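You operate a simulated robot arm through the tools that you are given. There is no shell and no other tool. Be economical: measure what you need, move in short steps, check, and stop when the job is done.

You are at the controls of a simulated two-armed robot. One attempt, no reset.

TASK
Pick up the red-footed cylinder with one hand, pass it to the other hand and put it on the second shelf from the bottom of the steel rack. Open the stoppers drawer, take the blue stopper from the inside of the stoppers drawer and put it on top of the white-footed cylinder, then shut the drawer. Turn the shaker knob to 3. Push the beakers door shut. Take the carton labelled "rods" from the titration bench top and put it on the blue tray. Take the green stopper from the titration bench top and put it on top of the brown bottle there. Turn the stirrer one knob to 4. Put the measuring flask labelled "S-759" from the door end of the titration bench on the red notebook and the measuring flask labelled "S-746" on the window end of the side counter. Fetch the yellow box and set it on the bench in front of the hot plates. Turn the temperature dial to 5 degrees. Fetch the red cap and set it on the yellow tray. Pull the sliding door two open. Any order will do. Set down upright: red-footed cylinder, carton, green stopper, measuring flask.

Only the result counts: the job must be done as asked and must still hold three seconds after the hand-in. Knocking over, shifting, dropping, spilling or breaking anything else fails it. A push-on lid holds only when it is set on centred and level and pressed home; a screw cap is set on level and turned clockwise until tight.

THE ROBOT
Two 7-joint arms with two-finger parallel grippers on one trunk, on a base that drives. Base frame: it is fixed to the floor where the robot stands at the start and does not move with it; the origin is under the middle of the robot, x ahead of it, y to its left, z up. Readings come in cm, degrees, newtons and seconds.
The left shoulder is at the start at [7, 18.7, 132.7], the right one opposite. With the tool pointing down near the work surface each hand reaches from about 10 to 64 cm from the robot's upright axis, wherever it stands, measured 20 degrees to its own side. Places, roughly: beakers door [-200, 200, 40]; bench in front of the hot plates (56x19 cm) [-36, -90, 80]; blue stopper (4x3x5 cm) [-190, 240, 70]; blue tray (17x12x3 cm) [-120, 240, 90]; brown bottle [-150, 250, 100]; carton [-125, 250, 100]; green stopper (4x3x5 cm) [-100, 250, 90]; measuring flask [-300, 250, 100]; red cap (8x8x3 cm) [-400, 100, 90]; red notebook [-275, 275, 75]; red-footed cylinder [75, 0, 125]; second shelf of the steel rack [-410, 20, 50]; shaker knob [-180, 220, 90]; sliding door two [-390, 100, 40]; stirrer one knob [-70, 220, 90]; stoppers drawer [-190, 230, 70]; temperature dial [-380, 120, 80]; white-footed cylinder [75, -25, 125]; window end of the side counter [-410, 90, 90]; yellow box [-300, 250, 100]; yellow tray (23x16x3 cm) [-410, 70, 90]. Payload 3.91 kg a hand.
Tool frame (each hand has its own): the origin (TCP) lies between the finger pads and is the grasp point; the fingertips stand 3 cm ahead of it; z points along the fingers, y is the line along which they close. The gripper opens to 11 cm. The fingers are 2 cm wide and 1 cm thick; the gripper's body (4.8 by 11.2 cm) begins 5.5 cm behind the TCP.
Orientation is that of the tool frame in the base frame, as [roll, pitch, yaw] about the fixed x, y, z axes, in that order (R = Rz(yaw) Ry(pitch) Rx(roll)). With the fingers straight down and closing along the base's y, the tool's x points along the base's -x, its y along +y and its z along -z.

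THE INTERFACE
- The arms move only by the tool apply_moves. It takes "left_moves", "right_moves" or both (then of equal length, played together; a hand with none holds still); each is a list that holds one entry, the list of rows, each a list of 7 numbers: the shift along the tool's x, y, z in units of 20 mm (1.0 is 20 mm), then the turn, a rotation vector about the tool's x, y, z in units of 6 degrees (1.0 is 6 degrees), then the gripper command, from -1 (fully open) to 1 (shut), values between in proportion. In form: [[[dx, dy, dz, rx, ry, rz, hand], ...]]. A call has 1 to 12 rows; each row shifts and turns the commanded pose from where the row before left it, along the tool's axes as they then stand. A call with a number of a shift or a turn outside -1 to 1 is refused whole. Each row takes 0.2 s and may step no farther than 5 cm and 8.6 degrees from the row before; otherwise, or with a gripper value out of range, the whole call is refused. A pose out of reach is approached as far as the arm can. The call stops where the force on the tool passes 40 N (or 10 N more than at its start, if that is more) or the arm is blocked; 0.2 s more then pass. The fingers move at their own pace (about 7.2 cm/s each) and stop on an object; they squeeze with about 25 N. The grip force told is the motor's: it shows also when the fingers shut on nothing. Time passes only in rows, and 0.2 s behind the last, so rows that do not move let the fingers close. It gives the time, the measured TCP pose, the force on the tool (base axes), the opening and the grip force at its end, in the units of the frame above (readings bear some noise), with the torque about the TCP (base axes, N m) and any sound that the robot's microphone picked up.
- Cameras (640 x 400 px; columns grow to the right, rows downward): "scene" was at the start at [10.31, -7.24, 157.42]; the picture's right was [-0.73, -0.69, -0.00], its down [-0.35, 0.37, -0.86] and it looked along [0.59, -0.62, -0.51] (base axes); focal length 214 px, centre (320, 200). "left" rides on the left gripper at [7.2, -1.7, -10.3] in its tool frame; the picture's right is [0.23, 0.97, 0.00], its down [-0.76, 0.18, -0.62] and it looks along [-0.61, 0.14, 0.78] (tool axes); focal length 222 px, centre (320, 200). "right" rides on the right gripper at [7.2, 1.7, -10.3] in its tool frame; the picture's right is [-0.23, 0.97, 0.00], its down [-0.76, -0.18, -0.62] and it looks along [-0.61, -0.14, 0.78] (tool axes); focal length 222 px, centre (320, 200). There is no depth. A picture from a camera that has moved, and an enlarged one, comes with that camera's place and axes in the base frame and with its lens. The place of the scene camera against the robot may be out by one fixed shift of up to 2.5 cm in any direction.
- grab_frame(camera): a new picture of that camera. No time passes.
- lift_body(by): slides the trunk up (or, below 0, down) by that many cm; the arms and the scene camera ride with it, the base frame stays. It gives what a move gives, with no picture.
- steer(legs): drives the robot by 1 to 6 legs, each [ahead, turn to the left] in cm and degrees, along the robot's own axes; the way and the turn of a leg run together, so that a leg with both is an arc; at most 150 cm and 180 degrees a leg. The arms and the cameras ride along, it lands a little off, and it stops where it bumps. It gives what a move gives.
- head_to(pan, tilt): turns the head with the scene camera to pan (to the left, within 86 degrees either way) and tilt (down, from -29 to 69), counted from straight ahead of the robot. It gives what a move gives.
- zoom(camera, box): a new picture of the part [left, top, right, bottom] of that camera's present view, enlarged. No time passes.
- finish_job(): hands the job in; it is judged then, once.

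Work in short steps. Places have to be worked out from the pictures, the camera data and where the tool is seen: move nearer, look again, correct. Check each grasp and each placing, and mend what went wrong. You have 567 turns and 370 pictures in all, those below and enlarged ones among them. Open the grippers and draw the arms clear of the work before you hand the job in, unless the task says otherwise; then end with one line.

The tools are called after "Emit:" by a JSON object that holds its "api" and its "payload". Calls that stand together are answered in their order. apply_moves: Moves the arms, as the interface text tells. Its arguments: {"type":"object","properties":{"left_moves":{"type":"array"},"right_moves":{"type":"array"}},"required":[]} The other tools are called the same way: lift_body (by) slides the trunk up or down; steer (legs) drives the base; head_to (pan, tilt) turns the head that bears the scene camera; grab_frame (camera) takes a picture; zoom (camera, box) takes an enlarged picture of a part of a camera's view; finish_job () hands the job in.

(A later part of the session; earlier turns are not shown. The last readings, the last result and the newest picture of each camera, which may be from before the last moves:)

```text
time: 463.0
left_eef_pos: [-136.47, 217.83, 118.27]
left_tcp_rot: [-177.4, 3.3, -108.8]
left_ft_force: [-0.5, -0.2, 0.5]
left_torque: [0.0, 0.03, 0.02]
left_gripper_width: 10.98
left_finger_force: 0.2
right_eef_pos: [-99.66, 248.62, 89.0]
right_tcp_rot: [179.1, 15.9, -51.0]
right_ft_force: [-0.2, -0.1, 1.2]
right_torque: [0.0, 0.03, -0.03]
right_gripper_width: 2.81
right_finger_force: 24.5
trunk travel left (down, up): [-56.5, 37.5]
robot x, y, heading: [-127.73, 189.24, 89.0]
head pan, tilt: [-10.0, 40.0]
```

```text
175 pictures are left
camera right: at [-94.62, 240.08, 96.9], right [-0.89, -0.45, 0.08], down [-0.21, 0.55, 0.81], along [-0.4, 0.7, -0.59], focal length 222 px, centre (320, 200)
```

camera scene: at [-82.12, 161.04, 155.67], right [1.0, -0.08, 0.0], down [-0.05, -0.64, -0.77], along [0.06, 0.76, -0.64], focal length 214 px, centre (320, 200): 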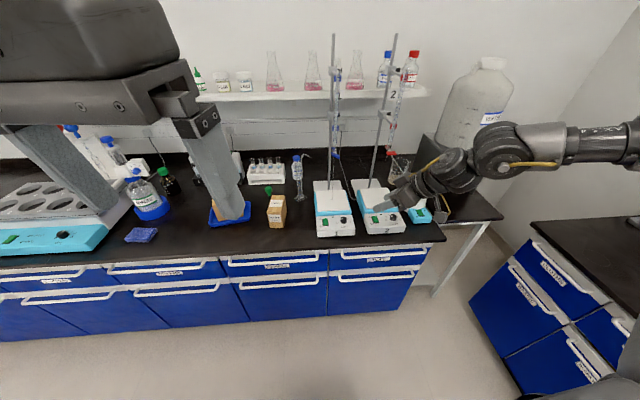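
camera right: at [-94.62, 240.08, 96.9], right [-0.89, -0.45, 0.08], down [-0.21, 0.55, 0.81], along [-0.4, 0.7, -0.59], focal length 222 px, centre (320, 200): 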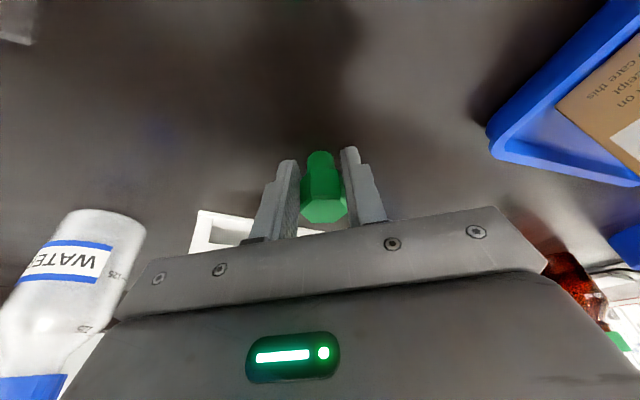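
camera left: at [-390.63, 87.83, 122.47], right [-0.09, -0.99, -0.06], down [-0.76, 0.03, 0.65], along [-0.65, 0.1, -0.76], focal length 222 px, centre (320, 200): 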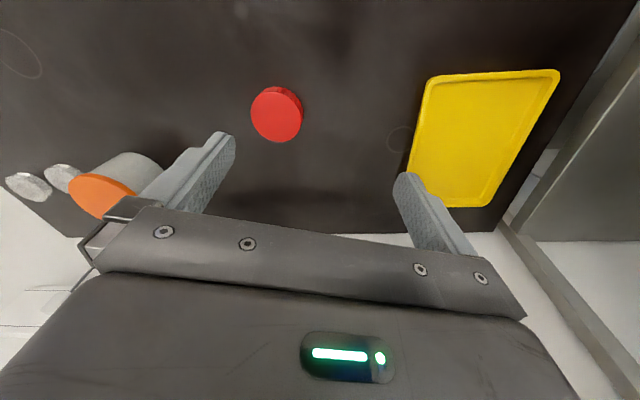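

Stopper gripped. Lift 28 cm and carry it round: back off, shift left 20 cm, come forward at heading 90, then swing in from the right.

Emit:
{"api": "lift_body", "payload": {"by": 28}}

Emit:
{"api": "steer", "payload": {"legs": [[-24, 0], [0, 91], [20, 0], [0, -90], [20, 0]]}}

Emit:
{"api": "grab_frame", "payload": {"camera": "right"}}

```text
time: 465.8
left_eef_pos: [-136.4, 217.77, 146.19]
left_tcp_rot: [-177.4, 3.3, -108.8]
left_ft_force: [-0.5, -0.8, -0.4]
left_torque: [0.0, -0.03, 0.01]
left_gripper_width: 10.96
left_finger_force: 0.2
right_eef_pos: [-99.73, 248.64, 117.07]
right_tcp_rot: [179.1, 16.1, -51.0]
right_ft_force: [0.3, 0.1, 0.1]
right_torque: [-0.01, -0.01, -0.01]
right_gripper_width: 2.78
right_finger_force: 24.4
trunk travel left (down, up): [-84.5, 9.5]
robot x, y, heading: [-127.98, 189.46, 89.2]
head pan, tilt: [-10.0, 40.0]
```

```text
time: 477.6
left_eef_pos: [-156.48, 214.76, 146.22]
left_tcp_rot: [-177.5, 3.4, -108.8]
left_ft_force: [0.8, -1.0, 0.4]
left_torque: [0.01, -0.05, -0.03]
left_gripper_width: 11.01
left_finger_force: 0.0
right_eef_pos: [-119.6, 245.69, 117.32]
right_tcp_rot: [179.3, 16.1, -51.0]
right_ft_force: [-0.4, 0.3, 0.8]
right_torque: [0.01, 0.04, 0.0]
right_gripper_width: 2.68
right_finger_force: 25.2
trunk travel left (down, up): [-84.5, 9.5]
robot x, y, heading: [-148.03, 186.58, 89.0]
head pan, tilt: [-10.0, 40.0]
```

```text
174 pictures are left
camera right: at [-114.71, 237.03, 125.06], right [-0.89, -0.45, 0.08], down [-0.21, 0.55, 0.81], along [-0.4, 0.7, -0.58], focal length 222 px, centre (320, 200)
```

right: 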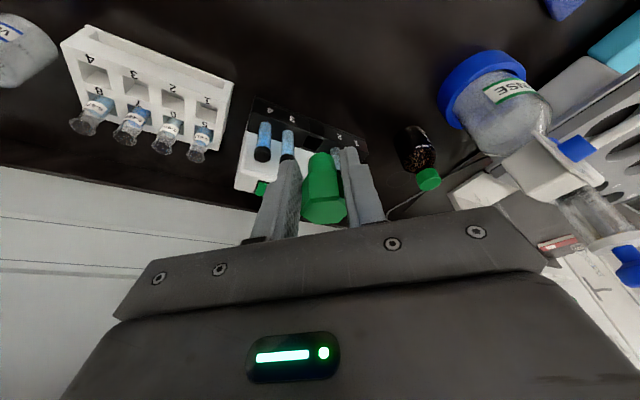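

Swing in: turn 25.6° left, then 2.4 cm ahead.

Emit:
{"api": "steer", "payload": {"legs": [[0, 25.6], [2.4, 0]]}}

Emit:
{"api": "grab_frame", "payload": {"camera": "right"}}

Emit:
{"api": "head_to", "payload": {"pan": -20, "tilt": 30}}

Emit:
{"api": "grab_frame", "payload": {"camera": "scene"}}

```text
time: 479.6
left_eef_pos: [-168.72, 210.24, 146.28]
left_tcp_rot: [-177.5, 3.6, -83.6]
left_ft_force: [0.5, -0.7, -0.7]
left_torque: [0.05, 0.03, 0.0]
left_gripper_width: 10.99
left_finger_force: 0.0
right_eef_pos: [-148.64, 253.99, 117.3]
right_tcp_rot: [179.3, 16.2, -25.5]
right_ft_force: [0.0, -1.2, -0.1]
right_torque: [0.03, 0.01, 0.0]
right_gripper_width: 2.69
right_finger_force: 25.2
trunk travel left (down, up): [-84.5, 9.5]
robot x, y, heading: [-149.09, 188.85, 114.0]
head pan, tilt: [-10.0, 40.0]
```

```text
173 pictures are left
camera right: at [-140.42, 248.31, 125.2], right [-0.61, -0.79, 0.08], down [-0.42, 0.41, 0.81], along [-0.67, 0.47, -0.58], focal length 222 px, centre (320, 200)
```

right: 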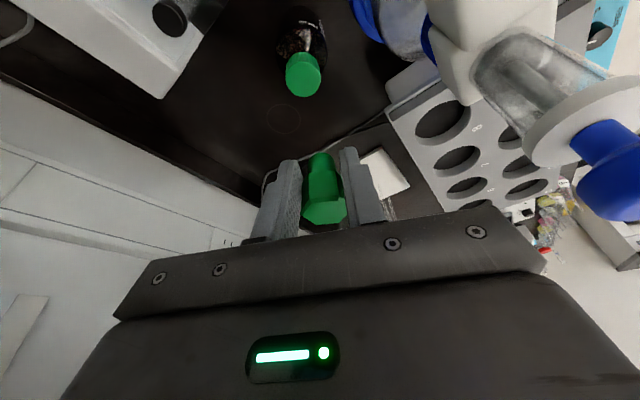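

```text
time: 480.4
left_eef_pos: [-168.82, 210.74, 146.34]
left_tcp_rot: [-177.5, 3.4, -83.4]
left_ft_force: [0.0, -0.3, -0.3]
left_torque: [0.02, 0.03, -0.01]
left_gripper_width: 11.0
left_finger_force: 0.1
right_eef_pos: [-148.67, 254.38, 117.15]
right_tcp_rot: [179.1, 16.1, -25.6]
right_ft_force: [-0.4, -0.6, -0.6]
right_torque: [0.06, 0.0, -0.01]
right_gripper_width: 2.68
right_finger_force: 25.3
trunk travel left (down, up): [-84.5, 9.5]
robot x, y, heading: [-149.19, 188.05, 114.3]
head pan, tilt: [-20.0, 30.0]
```

```text
172 pictures are left
camera scene: at [-152.53, 201.26, 158.35], right [1.0, 0.08, 0.0], down [0.04, -0.5, -0.87], along [-0.07, 0.86, -0.5], focal length 214 px, centre (320, 200)
```

scene: 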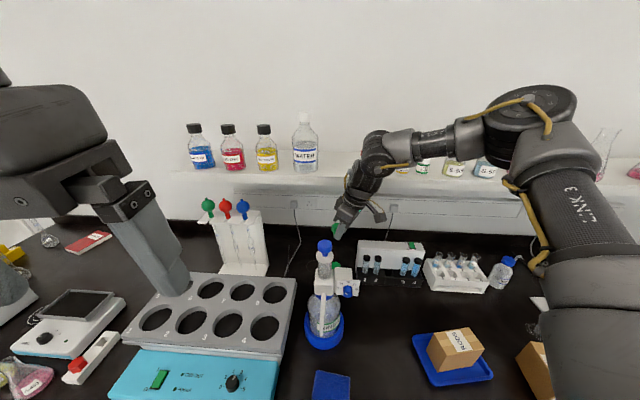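

Cap centre (-150.1, 255.6); stopper axis (-150, 254.7). Correct 0.9 cm and lower.

Emit:
{"api": "apply_moves", "payload": {"right_moves": [[[-0.25, -0.37, 0.07, 0, 0, 0, 1], [0, 0, 0, 0, 0, 0, 1]]]}}

Emit:
{"api": "lift_body", "payload": {"by": -10}}

Emit:
{"api": "grab_frame", "payload": {"camera": "right"}}

Emit:
{"api": "zoom", "payload": {"camera": "scene", "box": [270, 150, 430, 290]}}

```text
time: 481.0
left_eef_pos: [-168.92, 210.73, 146.21]
left_tcp_rot: [-177.4, 3.4, -83.6]
left_ft_force: [0.4, -0.3, 0.5]
left_torque: [0.02, 0.0, 0.0]
left_gripper_width: 11.03
left_finger_force: 0.1
right_eef_pos: [-149.09, 255.36, 117.19]
right_tcp_rot: [179.1, 16.0, -25.5]
right_ft_force: [-0.3, 0.4, 0.2]
right_torque: [0.03, 0.01, -0.01]
right_gripper_width: 2.71
right_finger_force: 25.0
trunk travel left (down, up): [-84.5, 9.5]
robot x, y, heading: [-149.06, 188.37, 114.4]
head pan, tilt: [-20.0, 30.0]
```

```text
time: 482.3
left_eef_pos: [-169.02, 210.93, 136.27]
left_tcp_rot: [-177.4, 3.3, -83.5]
left_ft_force: [0.2, 0.0, -0.2]
left_torque: [-0.01, 0.01, 0.01]
left_gripper_width: 11.01
left_finger_force: 0.1
right_eef_pos: [-149.12, 255.44, 107.09]
right_tcp_rot: [179.1, 16.0, -25.5]
right_ft_force: [-0.9, -0.1, 0.1]
right_torque: [0.0, 0.01, -0.02]
right_gripper_width: 2.7
right_finger_force: 25.7
trunk travel left (down, up): [-74.5, 19.5]
robot x, y, heading: [-149.36, 188.4, 114.4]
head pan, tilt: [-20.0, 30.0]
```

```text
171 pictures are left
camera right: at [-140.86, 249.76, 114.9], right [-0.61, -0.79, 0.08], down [-0.42, 0.41, 0.81], along [-0.66, 0.46, -0.59], focal length 222 px, centre (320, 200)
```

right: 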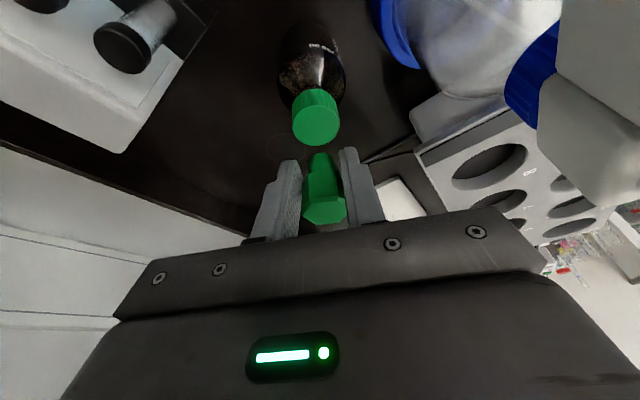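

```text
2.86 times, centred on (350, 220) of scene
camera zoom: at [-152.66, 201.45, 148.34], right [1.0, 0.08, 0.0], down [0.04, -0.5, -0.87], along [-0.07, 0.86, -0.5], focal length 613 px, centre (234, 143)
```

zoom: 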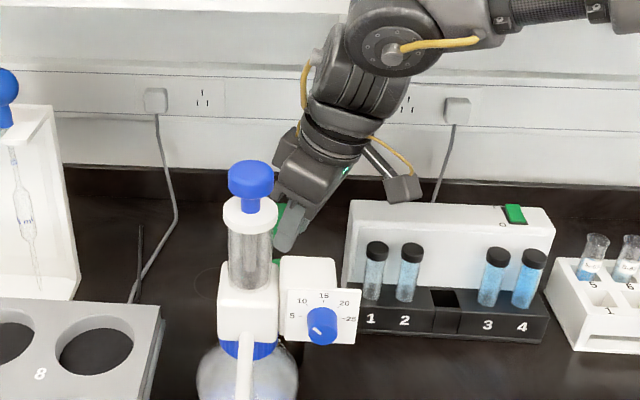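

Aligned within 3 mm. Lower to contact.

Emit:
{"api": "lift_body", "payload": {"by": -3}}

Emit:
{"api": "grab_frame", "payload": {"camera": "right"}}

```text
time: 483.1
left_eef_pos: [-168.98, 210.83, 133.35]
left_tcp_rot: [-177.4, 3.5, -83.6]
left_ft_force: [-0.1, -0.1, -0.1]
left_torque: [-0.01, 0.01, 0.02]
left_gripper_width: 10.99
left_finger_force: 0.0
right_eef_pos: [-149.16, 255.28, 104.16]
right_tcp_rot: [179.1, 16.0, -25.7]
right_ft_force: [0.5, 0.9, -0.2]
right_torque: [0.03, 0.02, -0.01]
right_gripper_width: 2.71
right_finger_force: 25.0
trunk travel left (down, up): [-71.5, 22.5]
robot x, y, heading: [-148.86, 188.72, 114.5]
head pan, tilt: [-20.0, 30.0]
```

```text
169 pictures are left
camera right: at [-140.86, 249.74, 111.9], right [-0.61, -0.79, 0.08], down [-0.42, 0.41, 0.81], along [-0.66, 0.46, -0.59], focal length 222 px, centre (320, 200)
```

right: 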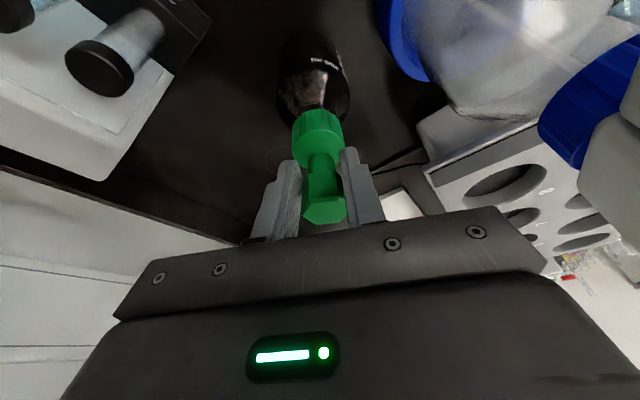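

Emit:
{"api": "lift_body", "payload": {"by": -0.6}}

Emit:
{"api": "lift_body", "payload": {"by": -0.4}}

Emit:
{"api": "lift_body", "payload": {"by": -0.3}}

Emit:
{"api": "zoom", "payload": {"camera": "right", "box": [250, 80, 400, 240]}}

```text
time: 483.6
left_eef_pos: [-169.05, 210.86, 132.59]
left_tcp_rot: [-177.4, 3.3, -83.5]
left_ft_force: [0.4, -0.2, 0.6]
left_torque: [0.02, -0.01, 0.02]
left_gripper_width: 10.99
left_finger_force: 0.1
right_eef_pos: [-148.94, 255.45, 103.46]
right_tcp_rot: [179.1, 15.9, -25.7]
right_ft_force: [-0.4, 0.2, -1.0]
right_torque: [-0.02, -0.01, -0.01]
right_gripper_width: 2.68
right_finger_force: 25.2
trunk travel left (down, up): [-70.9, 23.1]
robot x, y, heading: [-149.17, 188.65, 114.4]
head pan, tilt: [-20.0, 30.0]
```

```text
time: 484.1
left_eef_pos: [-169.03, 210.76, 132.34]
left_tcp_rot: [-177.3, 3.4, -83.5]
left_ft_force: [-0.3, 0.2, 0.4]
left_torque: [0.01, 0.02, 0.01]
left_gripper_width: 10.99
left_finger_force: 0.0
right_eef_pos: [-149.15, 255.24, 103.29]
right_tcp_rot: [179.2, 16.2, -25.6]
right_ft_force: [1.4, 0.4, 11.3]
right_torque: [0.12, 0.09, -0.04]
right_gripper_width: 2.71
right_finger_force: 24.4
trunk travel left (down, up): [-70.5, 23.5]
robot x, y, heading: [-149.32, 188.69, 114.2]
head pan, tilt: [-20.0, 30.0]
```

```text
time: 484.6
left_eef_pos: [-168.95, 210.61, 132.0]
left_tcp_rot: [-177.4, 3.4, -83.5]
left_ft_force: [0.1, -0.7, -0.1]
left_torque: [-0.03, -0.01, -0.01]
left_gripper_width: 11.02
left_finger_force: 0.1
right_eef_pos: [-149.03, 255.18, 103.05]
right_tcp_rot: [179.2, 16.1, -25.6]
right_ft_force: [1.3, 1.2, 21.0]
right_torque: [0.2, 0.31, -0.02]
right_gripper_width: 2.74
right_finger_force: 24.8
trunk travel left (down, up): [-70.2, 23.8]
robot x, y, heading: [-149.19, 188.4, 114.5]
head pan, tilt: [-20.0, 30.0]
```

```text
2.50 times, centred on (325, 160) of right
camera zoom: at [-140.88, 249.58, 110.81], right [-0.61, -0.79, 0.08], down [-0.42, 0.41, 0.81], along [-0.67, 0.46, -0.58], focal length 555 px, centre (308, 300)
```

zoom: 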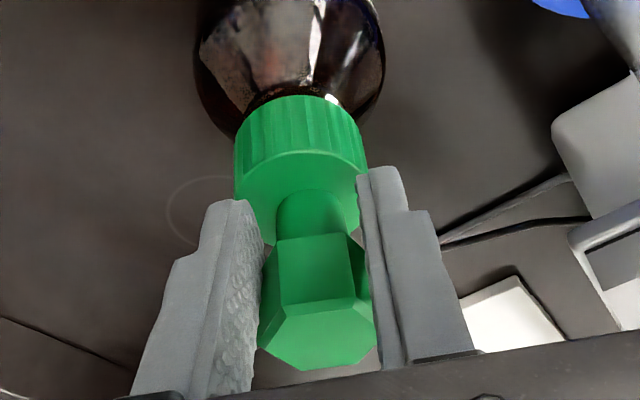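

Resting on the cap. Relieve and open, then lift straight up.

Emit:
{"api": "lift_body", "payload": {"by": 0.4}}

Emit:
{"api": "apply_moves", "payload": {"right_moves": [[[0, 0, 0, 0, 0, 0, 0.4], [0, 0, 0, 0, 0, 0, 0.2], [0, 0, 0, 0, 0, 0, 0.1], [0, 0, 0, 0, 0, 0, 0.1]]]}}

Emit:
{"api": "lift_body", "payload": {"by": 10}}

Emit:
{"api": "zoom", "payload": {"camera": "right", "box": [220, 40, 420, 200]}}

```text
time: 485.2
left_eef_pos: [-168.99, 210.83, 132.27]
left_tcp_rot: [-177.4, 3.4, -83.5]
left_ft_force: [0.2, -0.5, -1.0]
left_torque: [-0.01, 0.0, 0.01]
left_gripper_width: 11.01
left_finger_force: 0.1
right_eef_pos: [-149.09, 255.26, 103.23]
right_tcp_rot: [179.1, 15.7, -25.6]
right_ft_force: [-1.1, 0.2, 2.7]
right_torque: [0.06, 0.06, 0.03]
right_gripper_width: 2.68
right_finger_force: 24.3
trunk travel left (down, up): [-70.6, 23.4]
robot x, y, heading: [-148.91, 188.47, 114.3]
head pan, tilt: [-20.0, 30.0]
```

```text
time: 486.2
left_eef_pos: [-168.95, 210.88, 132.3]
left_tcp_rot: [-177.4, 3.3, -83.5]
left_ft_force: [-0.5, 0.3, -0.1]
left_torque: [0.02, 0.01, -0.01]
left_gripper_width: 11.02
left_finger_force: 0.1
right_eef_pos: [-148.97, 255.24, 103.09]
right_tcp_rot: [179.0, 16.1, -25.6]
right_ft_force: [1.0, 0.1, -0.1]
right_torque: [-0.02, 0.03, -0.01]
right_gripper_width: 4.94
right_finger_force: 0.1
trunk travel left (down, up): [-70.6, 23.4]
robot x, y, heading: [-148.74, 188.43, 114.3]
head pan, tilt: [-20.0, 30.0]
```

```text
time: 487.5
left_eef_pos: [-169.05, 210.88, 142.21]
left_tcp_rot: [-177.4, 3.3, -83.5]
left_ft_force: [0.2, -0.1, 0.3]
left_torque: [-0.03, 0.0, -0.01]
left_gripper_width: 10.99
left_finger_force: 0.0
right_eef_pos: [-149.09, 255.43, 113.16]
right_tcp_rot: [179.1, 16.1, -25.8]
right_ft_force: [-0.2, 0.7, -0.2]
right_torque: [0.0, 0.03, 0.0]
right_gripper_width: 4.93
right_finger_force: 0.1
trunk travel left (down, up): [-80.6, 13.4]
robot x, y, heading: [-149.02, 188.22, 114.3]
head pan, tilt: [-20.0, 30.0]
```

```text
2.50 times, centred on (320, 120) of right
camera zoom: at [-140.86, 249.78, 120.98], right [-0.61, -0.79, 0.08], down [-0.42, 0.41, 0.81], along [-0.66, 0.46, -0.59], focal length 555 px, centre (320, 400)
```

zoom: 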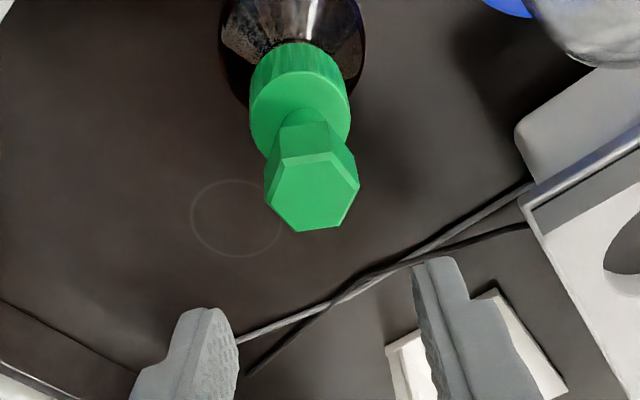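

Green stopper stands on the bottle. Next stirrer one's knob: move the base to the right and look at the panel.

Emit:
{"api": "steer", "payload": {"legs": [[-24, 0], [0, -114], [18, 0], [0, 65]]}}

Emit:
{"api": "grab_frame", "payload": {"camera": "right"}}

Emit:
{"api": "head_to", "payload": {"pan": -25, "tilt": 35}}

Emit:
{"api": "grab_frame", "payload": {"camera": "scene"}}

```text
time: 488.7
left_eef_pos: [-165.18, 202.36, 142.27]
left_tcp_rot: [-177.5, 3.4, -83.6]
left_ft_force: [-0.3, -1.0, -0.2]
left_torque: [0.07, 0.02, -0.03]
left_gripper_width: 11.03
left_finger_force: 0.1
right_eef_pos: [-145.45, 247.36, 113.36]
right_tcp_rot: [179.7, 16.9, -25.9]
right_ft_force: [-3.7, 17.5, -6.8]
right_torque: [0.5, -0.01, -0.31]
right_gripper_width: 4.24
right_finger_force: 0.0
trunk travel left (down, up): [-80.6, 13.4]
robot x, y, heading: [-145.37, 180.1, 114.3]
head pan, tilt: [-20.0, 30.0]
stopped in leg 1: the force on the tool passed its limit at 65 N (the readings are from after the stop); the commanded pose is now the measured one
```

```text
166 pictures are left
camera right: at [-137.22, 241.54, 121.02], right [-0.62, -0.78, 0.07], down [-0.41, 0.4, 0.82], along [-0.67, 0.48, -0.57], focal length 222 px, centre (320, 200)
```

right: 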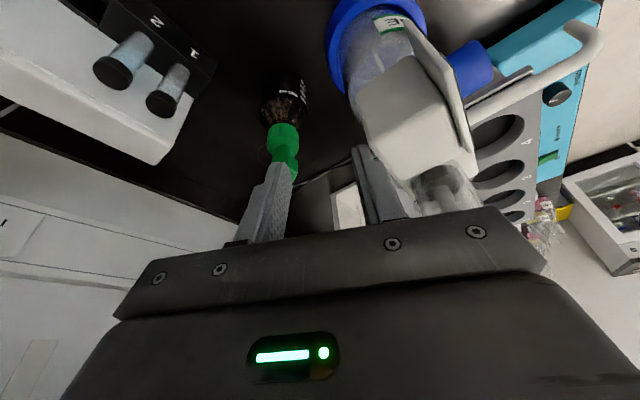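

```text
time: 489.4
left_eef_pos: [-165.24, 202.58, 142.33]
left_tcp_rot: [-177.4, 3.2, -83.6]
left_ft_force: [-0.5, 0.7, -0.1]
left_torque: [-0.01, 0.05, -0.01]
left_gripper_width: 11.0
left_finger_force: 0.2
right_eef_pos: [-145.49, 247.38, 113.4]
right_tcp_rot: [179.4, 16.7, -25.9]
right_ft_force: [-1.0, 12.7, 10.3]
right_torque: [-0.17, 0.09, -0.2]
right_gripper_width: 4.37
right_finger_force: 0.2
trunk travel left (down, up): [-80.6, 13.4]
robot x, y, heading: [-144.97, 179.98, 114.2]
head pan, tilt: [-25.0, 35.0]
```

```text
165 pictures are left
camera scene: at [-148.06, 193.0, 153.65], right [1.0, -0.01, 0.0], down [-0.01, -0.57, -0.82], along [0.01, 0.82, -0.57], focal length 214 px, centre (320, 200)
```

scene: 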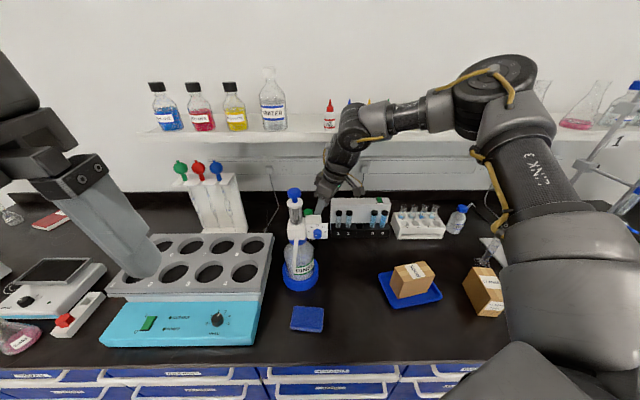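

The finger caught the dispenser's dial box when backing. I move forward again off it, then swing right instead.

Emit:
{"api": "steer", "payload": {"legs": [[5, 0], [0, -26]]}}

Emit:
{"api": "grab_frame", "payload": {"camera": "right"}}

Emit:
{"api": "grab_frame", "payload": {"camera": "scene"}}

```text
time: 491.6
left_eef_pos: [-155.57, 213.23, 142.31]
left_tcp_rot: [-177.4, 3.4, -109.4]
left_ft_force: [-0.2, -0.3, 0.7]
left_torque: [0.0, -0.01, 0.03]
left_gripper_width: 11.0
left_finger_force: 0.0
right_eef_pos: [-118.23, 245.0, 113.34]
right_tcp_rot: [179.4, 16.7, -51.6]
right_ft_force: [0.5, -0.2, -0.6]
right_torque: [0.02, 0.03, -0.02]
right_gripper_width: 4.93
right_finger_force: 0.0
trunk travel left (down, up): [-80.6, 13.4]
robot x, y, heading: [-147.31, 184.7, 88.6]
head pan, tilt: [-25.0, 35.0]
```

```text
164 pictures are left
camera right: at [-113.31, 236.3, 121.1], right [-0.9, -0.44, 0.07], down [-0.2, 0.54, 0.81], along [-0.4, 0.72, -0.57], focal length 222 px, centre (320, 200)
```

right: 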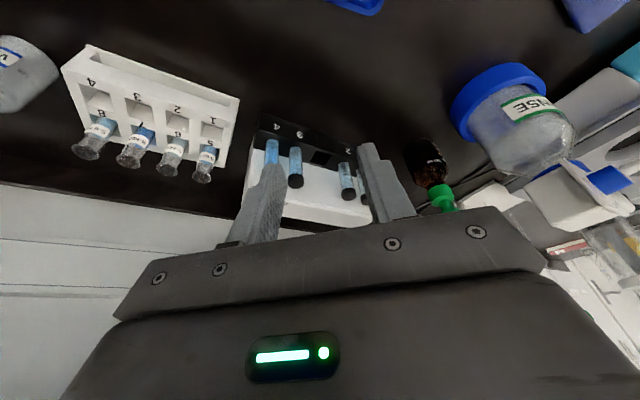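

```text
163 pictures are left
camera scene: at [-144.11, 196.69, 153.67], right [0.89, -0.45, 0.0], down [-0.26, -0.51, -0.82], along [0.37, 0.73, -0.57], focal length 214 px, centre (320, 200)
```

scene: 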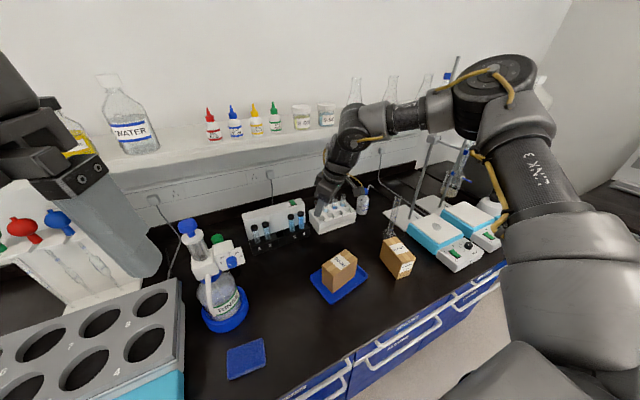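

Clear now. Back off and go round to the stirrers.

Emit:
{"api": "steer", "payload": {"legs": [[-20, 0], [0, -88], [27, 0], [0, 65]]}}

Emit:
{"api": "grab_frame", "payload": {"camera": "right"}}

Emit:
{"api": "head_to", "payload": {"pan": -15, "tilt": 30}}

Emit:
{"api": "grab_frame", "payload": {"camera": "scene"}}

```text
time: 501.3
left_eef_pos: [-116.15, 194.29, 142.36]
left_tcp_rot: [-177.5, 3.3, -133.7]
left_ft_force: [0.6, -0.4, 0.3]
left_torque: [0.02, 0.0, 0.04]
left_gripper_width: 11.0
left_finger_force: 0.1
right_eef_pos: [-69.26, 207.57, 113.35]
right_tcp_rot: [179.4, 16.8, -76.0]
right_ft_force: [-0.1, -0.1, -0.2]
right_torque: [0.04, 0.04, 0.02]
right_gripper_width: 4.96
right_finger_force: 0.1
trunk travel left (down, up): [-80.6, 13.4]
robot x, y, heading: [-120.61, 164.63, 64.2]
head pan, tilt: [-25.0, 35.0]
```

```text
162 pictures are left
camera right: at [-68.36, 197.58, 121.01], right [-1.0, -0.03, 0.08], down [0.05, 0.58, 0.81], along [-0.07, 0.82, -0.58], focal length 222 px, centre (320, 200)
```

right: 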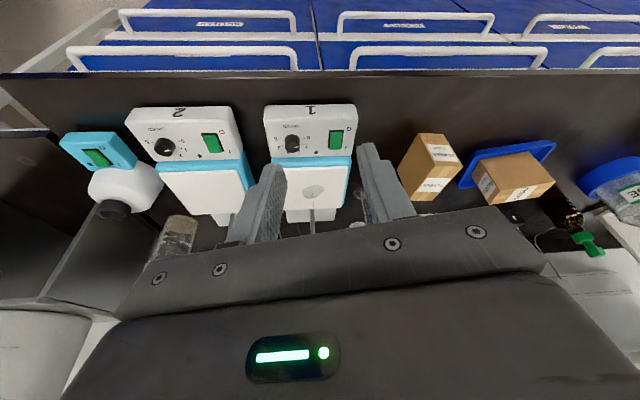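

```text
time: 502.0
left_eef_pos: [-116.28, 194.1, 142.24]
left_tcp_rot: [-177.4, 3.3, -133.7]
left_ft_force: [-0.7, -1.0, -0.6]
left_torque: [-0.01, 0.0, 0.02]
left_gripper_width: 11.0
left_finger_force: 0.0
right_eef_pos: [-69.36, 207.57, 113.34]
right_tcp_rot: [179.4, 16.8, -76.0]
right_ft_force: [0.1, 0.2, -0.9]
right_torque: [-0.05, -0.01, -0.05]
right_gripper_width: 4.94
right_finger_force: 0.1
trunk travel left (down, up): [-80.6, 13.4]
robot x, y, heading: [-120.76, 164.24, 63.9]
head pan, tilt: [-15.0, 30.0]
```

```text
161 pictures are left
camera scene: at [-113.53, 175.15, 154.43], right [0.75, -0.66, 0.0], down [-0.33, -0.38, -0.87], along [0.57, 0.65, -0.5], focal length 214 px, centre (320, 200)
```

scene: 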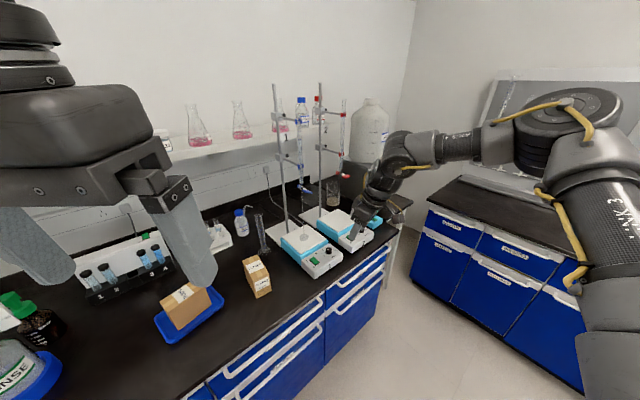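

Emit:
{"api": "zoom", "payload": {"camera": "right", "box": [250, 90, 370, 180]}}

```text
4.44 times, centred on (310, 135) of right
camera zoom: at [-68.41, 197.6, 121.03], right [-1.0, -0.03, 0.08], down [0.05, 0.58, 0.81], along [-0.07, 0.82, -0.58], focal length 987 px, centre (364, 489)
```

zoom: 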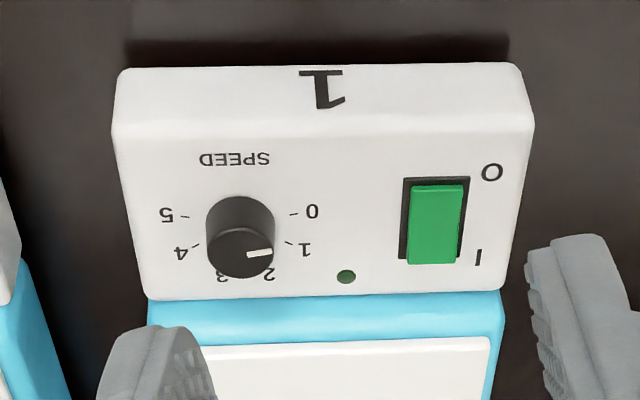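

Knob at about (-66.7, 223.8), top face. Approach: turn 4.5° left, 13.6 ahead, level the tool and pre-rotate.

Emit:
{"api": "steer", "payload": {"legs": [[0, 4.5], [13.6, 0]]}}

Emit:
{"api": "apply_moves", "payload": {"right_moves": [[[0, 0, 0, 0, 1, 0, 0], [0, 0, 0, 0, 1, 0, 0], [0, 0, 0, 0, 0.8, 0, 0]]]}}

Emit:
{"api": "grab_frame", "payload": {"camera": "right"}}

```text
time: 503.8
left_eef_pos: [-113.91, 206.85, 142.25]
left_tcp_rot: [-177.5, 3.4, -129.1]
left_ft_force: [-0.3, 0.8, -0.3]
left_torque: [0.01, -0.05, 0.03]
left_gripper_width: 11.0
left_finger_force: 0.0
right_eef_pos: [-68.17, 223.98, 113.48]
right_tcp_rot: [179.5, 16.8, -71.4]
right_ft_force: [-0.1, -0.4, 0.1]
right_torque: [0.02, -0.01, 0.03]
right_gripper_width: 4.93
right_finger_force: 0.2
trunk travel left (down, up): [-80.6, 13.4]
robot x, y, heading: [-115.86, 177.09, 68.7]
head pan, tilt: [-15.0, 30.0]
```

```text
time: 504.6
left_eef_pos: [-113.74, 206.93, 142.26]
left_tcp_rot: [-177.6, 3.3, -129.1]
left_ft_force: [0.3, 0.2, 0.2]
left_torque: [0.01, 0.0, 0.0]
left_gripper_width: 11.0
left_finger_force: 0.0
right_eef_pos: [-66.62, 219.27, 113.61]
right_tcp_rot: [179.4, 0.0, -71.2]
right_ft_force: [-0.1, 0.0, -0.5]
right_torque: [0.01, 0.03, 0.02]
right_gripper_width: 5.51
right_finger_force: 0.1
right hand out of reach, approached as far as the arm can: row 2, 3
trunk travel left (down, up): [-80.6, 13.4]
robot x, y, heading: [-115.46, 177.13, 68.5]
head pan, tilt: [-15.0, 30.0]
```

```text
159 pictures are left
camera right: at [-65.79, 211.97, 123.82], right [-1.0, -0.1, 0.01], down [-0.07, 0.78, 0.62], along [-0.07, 0.62, -0.78], focal length 222 px, centre (320, 200)
```

right: 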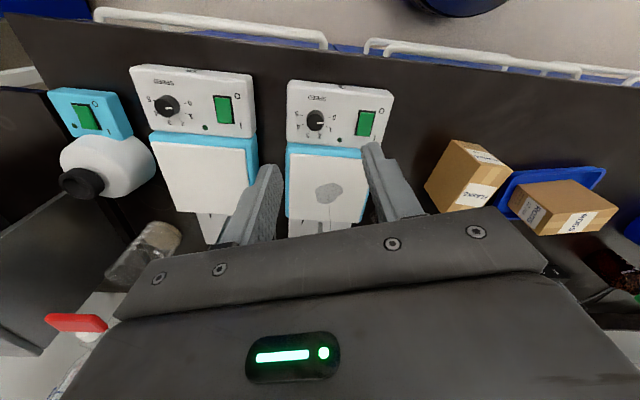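

Emit:
{"api": "steer", "payload": {"legs": [[0, 1.7], [2.8, 0]]}}

Emit:
{"api": "apply_moves", "payload": {"right_moves": [[[0, 0, 0, 0, 0, -1, 0.2], [0, 0, 0, 0, 0, -1, 0.2], [0, 0, 0, 0, 0, -1, 0.2], [0, 0, 0, 0, 0, -1, 0.2], [0, 0, 0, 0, 0, -1, 0.2], [0, 0, 0, 0, 0, -1, 0.2], [0, 0, 0, 0, 0, -1, 0.2]]]}}

Emit:
{"api": "lift_body", "payload": {"by": -13}}

Emit:
{"api": "grab_frame", "payload": {"camera": "right"}}

```text
time: 505.8
left_eef_pos: [-114.1, 208.92, 142.53]
left_tcp_rot: [-177.7, 3.8, -127.3]
left_ft_force: [-0.7, -0.5, -0.2]
left_torque: [0.05, -0.01, 0.01]
left_gripper_width: 11.0
left_finger_force: 0.1
right_eef_pos: [-67.26, 222.93, 114.0]
right_tcp_rot: [179.7, 0.3, -69.5]
right_ft_force: [-0.5, -1.4, 0.4]
right_torque: [0.06, -0.05, 0.02]
right_gripper_width: 5.49
right_finger_force: 0.1
trunk travel left (down, up): [-80.6, 13.4]
robot x, y, heading: [-114.58, 179.9, 70.3]
head pan, tilt: [-15.0, 30.0]
```

```text
time: 507.4
left_eef_pos: [-113.76, 209.63, 142.32]
left_tcp_rot: [-177.5, 3.3, -127.4]
left_ft_force: [-0.7, 0.5, -0.2]
left_torque: [-0.02, -0.01, 0.02]
left_gripper_width: 10.98
left_finger_force: 0.0
right_eef_pos: [-67.05, 223.56, 113.65]
right_tcp_rot: [179.7, 0.4, -27.4]
right_ft_force: [0.6, 0.7, 0.0]
right_torque: [-0.03, -0.05, 0.0]
right_gripper_width: 4.41
right_finger_force: 0.1
trunk travel left (down, up): [-80.6, 13.4]
robot x, y, heading: [-115.1, 179.73, 70.4]
head pan, tilt: [-15.0, 30.0]
```

```text
time: 509.0
left_eef_pos: [-113.7, 209.66, 129.38]
left_tcp_rot: [-177.5, 3.4, -127.4]
left_ft_force: [0.5, -0.5, 0.1]
left_torque: [0.01, 0.0, 0.0]
left_gripper_width: 11.01
left_finger_force: 0.0
right_eef_pos: [-67.07, 223.51, 100.6]
right_tcp_rot: [179.7, 0.5, -27.5]
right_ft_force: [-0.2, -0.4, 0.8]
right_torque: [-0.04, -0.01, -0.04]
right_gripper_width: 4.41
right_finger_force: 0.1
trunk travel left (down, up): [-67.6, 26.4]
robot x, y, heading: [-115.02, 180.13, 70.4]
head pan, tilt: [-15.0, 30.0]
```

```text
158 pictures are left
camera right: at [-61.33, 218.65, 110.75], right [-0.65, -0.76, 0.01], down [-0.59, 0.51, 0.63], along [-0.48, 0.41, -0.78], focal length 222 px, centre (320, 200)
```

right: 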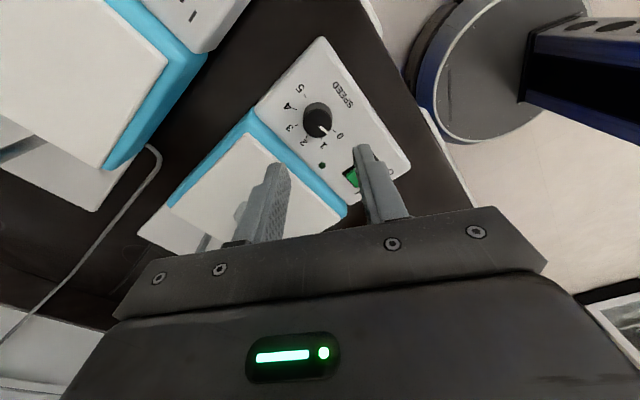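

Emit:
{"api": "apply_moves", "payload": {"right_moves": [[[0.42, -0.05, 0, 0, 0, 0, 0.2], [0, 0, 0, 0, 0, 0, 0.2]]]}}

Emit:
{"api": "zoom", "payload": {"camera": "right", "box": [250, 70, 390, 170]}}

```text
time: 509.6
left_eef_pos: [-113.68, 209.66, 129.32]
left_tcp_rot: [-177.4, 3.4, -127.4]
left_ft_force: [0.4, 0.6, 0.5]
left_torque: [-0.02, 0.01, 0.0]
left_gripper_width: 11.01
left_finger_force: 0.1
right_eef_pos: [-66.48, 223.13, 100.62]
right_tcp_rot: [179.7, 0.5, -27.5]
right_ft_force: [-0.2, 0.9, 0.4]
right_torque: [0.0, 0.01, 0.01]
right_gripper_width: 4.4
right_finger_force: 0.0
trunk travel left (down, up): [-67.6, 26.4]
robot x, y, heading: [-114.91, 179.71, 70.3]
head pan, tilt: [-15.0, 30.0]
```

```text
4.00 times, centred on (320, 120) of right
camera zoom: at [-60.53, 218.31, 110.72], right [-0.65, -0.76, 0.01], down [-0.59, 0.51, 0.63], along [-0.48, 0.41, -0.78], focal length 888 px, centre (320, 520)
```

zoom: 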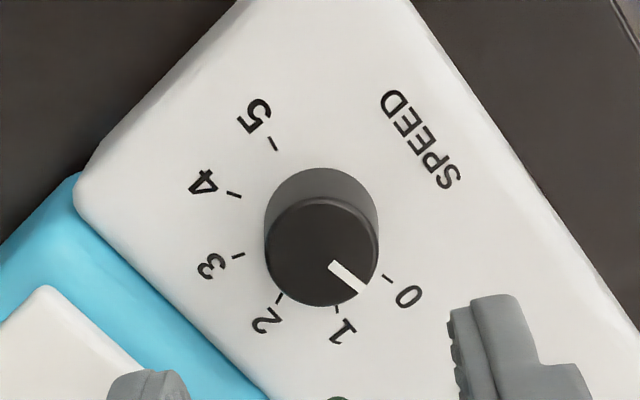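

Pointer at 0; 4 is 162° clockwise. Lower and grip.

Emit:
{"api": "lift_body", "payload": {"by": -6.3}}

Emit:
{"api": "apply_moves", "payload": {"right_moves": [[[0, 0, 0, 0, 0, 0, 0.5], [0, 0, 0, 0, 0, 0, 0.8], [0, 0, 0, 0, 0, 0, 0.8]]]}}

Emit:
{"api": "zoom", "payload": {"camera": "right", "box": [240, 90, 400, 230]}}

```text
time: 510.6
left_eef_pos: [-113.71, 209.66, 123.1]
left_tcp_rot: [-177.5, 3.3, -127.4]
left_ft_force: [-0.1, -0.3, 0.3]
left_torque: [0.02, -0.01, 0.02]
left_gripper_width: 10.98
left_finger_force: 0.1
right_eef_pos: [-66.27, 223.08, 94.31]
right_tcp_rot: [179.7, 0.6, -27.5]
right_ft_force: [0.2, 0.1, 0.6]
right_torque: [0.04, -0.03, -0.01]
right_gripper_width: 4.42
right_finger_force: 0.0
trunk travel left (down, up): [-61.3, 32.7]
robot x, y, heading: [-115.13, 179.68, 70.2]
head pan, tilt: [-15.0, 30.0]
```

```text
time: 511.4
left_eef_pos: [-113.74, 209.57, 123.0]
left_tcp_rot: [-177.5, 3.4, -127.4]
left_ft_force: [0.2, 0.1, -0.8]
left_torque: [-0.03, -0.02, 0.03]
left_gripper_width: 11.0
left_finger_force: 0.0
right_eef_pos: [-66.33, 223.1, 94.25]
right_tcp_rot: [179.7, 0.5, -27.5]
right_ft_force: [-0.2, -1.1, 0.7]
right_torque: [-0.01, 0.02, -0.02]
right_gripper_width: 2.54
right_finger_force: 45.2
trunk travel left (down, up): [-61.3, 32.7]
robot x, y, heading: [-114.95, 179.12, 70.4]
head pan, tilt: [-15.0, 30.0]
```

```text
2.86 times, centred on (320, 160) of right
camera zoom: at [-60.53, 218.29, 104.41], right [-0.65, -0.76, 0.01], down [-0.59, 0.51, 0.63], along [-0.48, 0.41, -0.78], focal length 635 px, centre (320, 314)
```

zoom: 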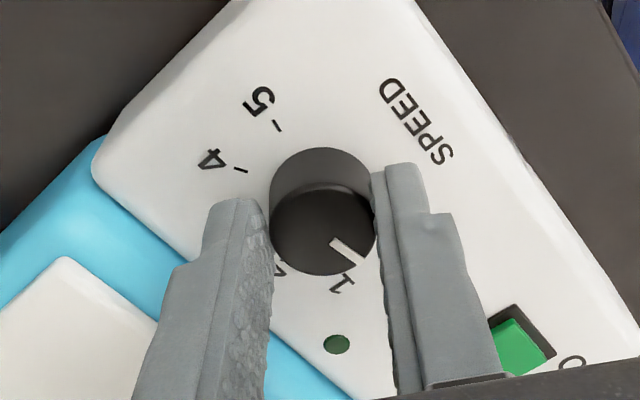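

Gripped (2.5 cm) and well centred. Turn clockwise.

Emit:
{"api": "apply_moves", "payload": {"right_moves": [[[0, 0, 0, 0, 0, 1, 0.8], [0, 0, 0, 0, 0, 1, 0.8], [0, 0, 0, 0, 0, 1, 0.8], [0, 0, 0, 0, 0, 1, 0.8], [0, 0, 0, 0, 0, 1, 0.8], [0, 0, 0, 0, 0, 1, 0.8], [0, 0, 0, 0, 0, 1, 0.8], [0, 0, 0, 0, 0, 1, 0.8], [0, 0, 0, 0, 0, 1, 0.8], [0, 0, 0, 0, 0, 1, 0.8], [0, 0, 0, 0, 0, 1, 0.8], [0, 0, 0, 0, 0, 1, 0.8]]]}}

Emit:
{"api": "apply_moves", "payload": {"right_moves": [[[0, 0, 0, 0, 0, 1, 0.8], [0, 0, 0, 0, 0, 1, 0.8], [0, 0, 0, 0, 0, 0, 0.8]]]}}

```text
time: 514.0
left_eef_pos: [-113.95, 209.58, 123.15]
left_tcp_rot: [-177.5, 3.3, -127.4]
left_ft_force: [-0.4, -0.5, -0.3]
left_torque: [0.0, -0.01, 0.0]
left_gripper_width: 11.02
left_finger_force: 0.0
right_eef_pos: [-66.6, 222.94, 94.31]
right_tcp_rot: [179.2, -0.4, -98.9]
right_ft_force: [-7.5, -2.8, 0.4]
right_torque: [0.09, 0.29, -0.01]
right_gripper_width: 2.5
right_finger_force: 45.1
trunk travel left (down, up): [-61.3, 32.7]
robot x, y, heading: [-115.06, 179.3, 70.4]
head pan, tilt: [-15.0, 30.0]
stopped in row 12 (right hand): the force on the tool passed its limit at 40 N (the readings are from after the stop); the commanded pose is now the measured one
```

```text
time: 514.9
left_eef_pos: [-113.91, 209.66, 122.93]
left_tcp_rot: [-177.4, 3.4, -127.4]
left_ft_force: [0.1, 0.4, 0.2]
left_torque: [0.01, 0.01, 0.02]
left_gripper_width: 11.03
left_finger_force: 0.1
right_eef_pos: [-66.68, 222.98, 94.34]
right_tcp_rot: [179.4, -0.4, -111.1]
right_ft_force: [-15.2, -3.3, -4.0]
right_torque: [0.71, 0.21, 0.05]
right_gripper_width: 2.55
right_finger_force: 45.0
trunk travel left (down, up): [-61.3, 32.7]
robot x, y, heading: [-114.69, 179.69, 70.7]
head pan, tilt: [-15.0, 30.0]
```

83.6° done. Release, rotate back 80°, regrip and turn the remaining ~78°.

Emit:
{"api": "apply_moves", "payload": {"right_moves": [[[0, 0, 0, 0, 0, 0, 0.3], [0, 0, 0, 0, 0, 0, 0.2], [0, 0, 0, 0, 0, -1, 0.2], [0, 0, 0, 0, 0, -1, 0.2], [0, 0, 0, 0, 0, -1, 0.2], [0, 0, 0, 0, 0, -1, 0.2], [0, 0, 0, 0, 0, -1, 0.2], [0, 0, 0, 0, 0, -1, 0.2], [0, 0, 0, 0, 0, -1, 0.2], [0, 0, 0, 0, 0, -1, 0.2], [0, 0, 0, 0, 0, -1, 0.2], [0, 0, 0, 0, 0, -1, 0.2]]]}}

Emit:
{"api": "apply_moves", "payload": {"right_moves": [[[0, 0, 0, 0, 0, -1, 0.2], [0, 0, 0, 0, 0, -1, 0.2], [0, 0, 0, 0, 0, -1, 0.2], [0, 0, 0, 0, 0, -0.5, 0.2], [0, 0, 0, 0, 0, 0, 0.5], [0, 0, 0, 0, 0, 0, 0.8], [0, 0, 0, 0, 0, 0, 0.8]]]}}

Emit:
{"api": "zoom", "payload": {"camera": "right", "box": [240, 90, 400, 230]}}

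```text
time: 517.5
left_eef_pos: [-113.74, 209.59, 123.08]
left_tcp_rot: [-177.5, 3.3, -127.4]
left_ft_force: [-0.6, -1.2, 0.4]
left_torque: [-0.02, 0.02, 0.0]
left_gripper_width: 10.99
left_finger_force: 0.1
right_eef_pos: [-66.42, 223.04, 94.13]
right_tcp_rot: [179.2, 0.3, -50.9]
right_ft_force: [0.4, 0.0, 0.4]
right_torque: [0.0, 0.02, 0.02]
right_gripper_width: 4.41
right_finger_force: 0.1
trunk travel left (down, up): [-61.3, 32.7]
robot x, y, heading: [-114.7, 179.93, 70.8]
head pan, tilt: [-15.0, 30.0]
```

```text
time: 519.0
left_eef_pos: [-113.77, 209.65, 123.13]
left_tcp_rot: [-177.6, 3.2, -127.4]
left_ft_force: [0.3, -0.3, -0.4]
left_torque: [0.01, 0.01, -0.02]
left_gripper_width: 11.01
left_finger_force: 0.1
right_eef_pos: [-66.41, 223.08, 94.22]
right_tcp_rot: [179.5, 0.6, -30.1]
right_ft_force: [6.6, 6.3, 3.6]
right_torque: [0.16, -0.34, -0.02]
right_gripper_width: 2.52
right_finger_force: 45.0
trunk travel left (down, up): [-61.3, 32.7]
robot x, y, heading: [-115.22, 179.92, 70.7]
head pan, tilt: [-15.0, 30.0]
```

```text
2.86 times, centred on (320, 160) of right
camera zoom: at [-60.8, 218.11, 104.36], right [-0.68, -0.73, 0.01], down [-0.56, 0.54, 0.63], along [-0.46, 0.42, -0.78], focal length 635 px, centre (320, 314)
```

zoom: 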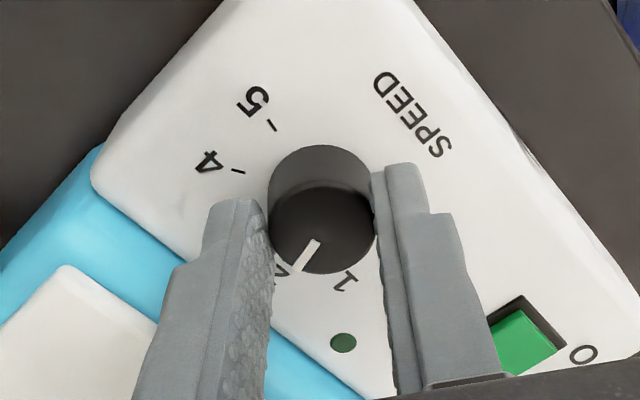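

Pointer at 2. Turn another 81°.

Emit:
{"api": "apply_moves", "payload": {"right_moves": [[[0, 0, 0, 0, 0, 1, 0.8], [0, 0, 0, 0, 0, 1, 0.8], [0, 0, 0, 0, 0, 1, 0.8], [0, 0, 0, 0, 0, 1, 0.8], [0, 0, 0, 0, 0, 1, 0.8], [0, 0, 0, 0, 0, 1, 0.8], [0, 0, 0, 0, 0, 1, 0.8], [0, 0, 0, 0, 0, 1, 0.8], [0, 0, 0, 0, 0, 1, 0.8]]]}}

Emit:
{"api": "apply_moves", "payload": {"right_moves": [[[0, 0, 0, 0, 0, 1, 0.8], [0, 0, 0, 0, 0, 1, 0.8], [0, 0, 0, 0, 0, 1, 0.8], [0, 0, 0, 0, 0, 1, 0.8], [0, 0, 0, 0, 0, 0.5, 0.8], [0, 0, 0, 0, 0, 0, 0.8]]]}}

Emit:
{"api": "zoom", "payload": {"camera": "right", "box": [240, 90, 400, 230]}}

```text
time: 521.0
left_eef_pos: [-113.88, 209.72, 122.97]
left_tcp_rot: [-177.4, 3.4, -127.5]
left_ft_force: [0.0, -0.9, -0.8]
left_torque: [-0.03, 0.01, 0.0]
left_gripper_width: 11.02
left_finger_force: 0.1
right_eef_pos: [-66.64, 223.04, 94.17]
right_tcp_rot: [179.2, -0.1, -84.1]
right_ft_force: [-3.0, 3.2, 3.0]
right_torque: [1.18, 0.38, -0.02]
right_gripper_width: 2.53
right_finger_force: 44.8
trunk travel left (down, up): [-61.3, 32.7]
robot x, y, heading: [-114.66, 179.82, 70.5]
head pan, tilt: [-15.0, 30.0]
```

```text
time: 522.5
left_eef_pos: [-114.04, 209.69, 123.07]
left_tcp_rot: [-177.4, 3.4, -127.5]
left_ft_force: [0.2, 0.8, 0.5]
left_torque: [-0.02, 0.03, 0.02]
left_gripper_width: 10.99
left_finger_force: 0.2
right_eef_pos: [-66.63, 223.12, 94.16]
right_tcp_rot: [179.4, -0.6, -111.0]
right_ft_force: [-15.3, -0.6, -5.6]
right_torque: [0.76, 0.22, 0.0]
right_gripper_width: 2.52
right_finger_force: 44.7
trunk travel left (down, up): [-61.3, 32.7]
robot x, y, heading: [-115.14, 179.72, 70.5]
head pan, tilt: [-15.0, 30.0]
```

```text
2.86 times, centred on (320, 160) of right
camera zoom: at [-70.66, 216.99, 104.51], right [-0.83, 0.56, 0.01], down [0.45, 0.65, 0.61], along [0.34, 0.51, -0.79], focal length 635 px, centre (320, 314)
```

zoom: 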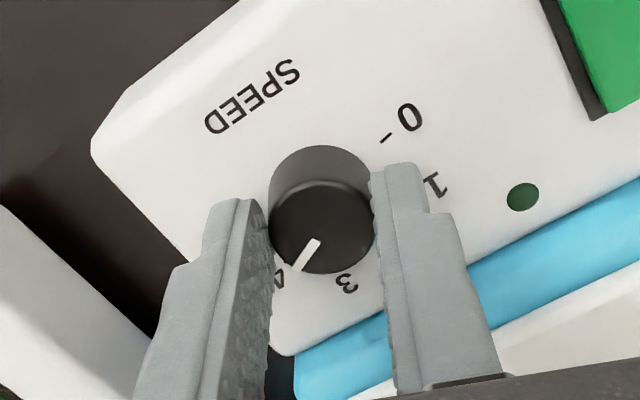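

Release, lift and verify.

Emit:
{"api": "apply_moves", "payload": {"right_moves": [[[0, 0, 0, 0, 0, 0, 0.3], [0, 0, 0, 0, 0, 0, 0], [0, 0, 0, 0, 0, 0, 0]]]}}

Emit:
{"api": "lift_body", "payload": {"by": 8}}

Emit:
{"api": "zoom", "payload": {"camera": "right", "box": [260, 70, 380, 165]}}

```text
time: 523.2
left_eef_pos: [-113.76, 209.49, 123.07]
left_tcp_rot: [-177.5, 3.4, -127.5]
left_ft_force: [-0.3, -0.3, 0.9]
left_torque: [0.02, 0.0, 0.0]
left_gripper_width: 11.0
left_finger_force: 0.1
right_eef_pos: [-66.19, 222.96, 94.18]
right_tcp_rot: [179.4, -0.4, -111.0]
right_ft_force: [0.2, 0.2, 0.9]
right_torque: [0.0, -0.01, -0.01]
right_gripper_width: 5.52
right_finger_force: 0.1
trunk travel left (down, up): [-61.3, 32.7]
robot x, y, heading: [-114.96, 179.74, 70.2]
head pan, tilt: [-15.0, 30.0]
```

```text
time: 524.4
left_eef_pos: [-113.78, 209.7, 131.07]
left_tcp_rot: [-177.5, 3.3, -127.3]
left_ft_force: [-0.1, -0.3, 1.0]
left_torque: [-0.02, -0.01, -0.03]
left_gripper_width: 11.02
left_finger_force: 0.2
right_eef_pos: [-66.33, 223.12, 102.17]
right_tcp_rot: [179.4, -0.5, -111.0]
right_ft_force: [-0.1, -0.6, -0.8]
right_torque: [0.02, -0.03, -0.02]
right_gripper_width: 5.49
right_finger_force: 0.1
trunk travel left (down, up): [-69.3, 24.7]
robot x, y, heading: [-115.0, 179.61, 70.4]
head pan, tilt: [-15.0, 30.0]
```

```text
4.21 times, centred on (320, 118) of right
camera zoom: at [-70.43, 216.97, 112.46], right [-0.83, 0.56, 0.01], down [0.45, 0.65, 0.61], along [0.34, 0.51, -0.79], focal length 935 px, centre (320, 547)
```

zoom: 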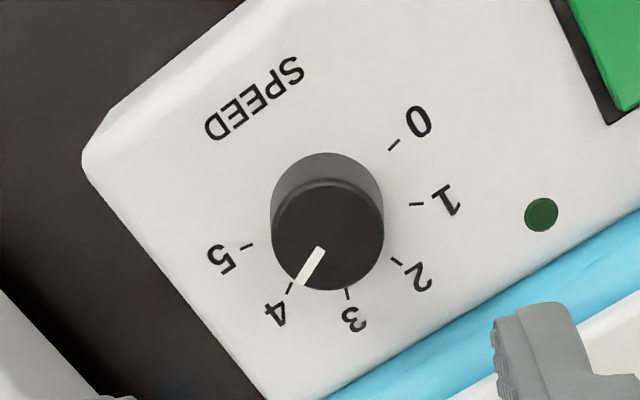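

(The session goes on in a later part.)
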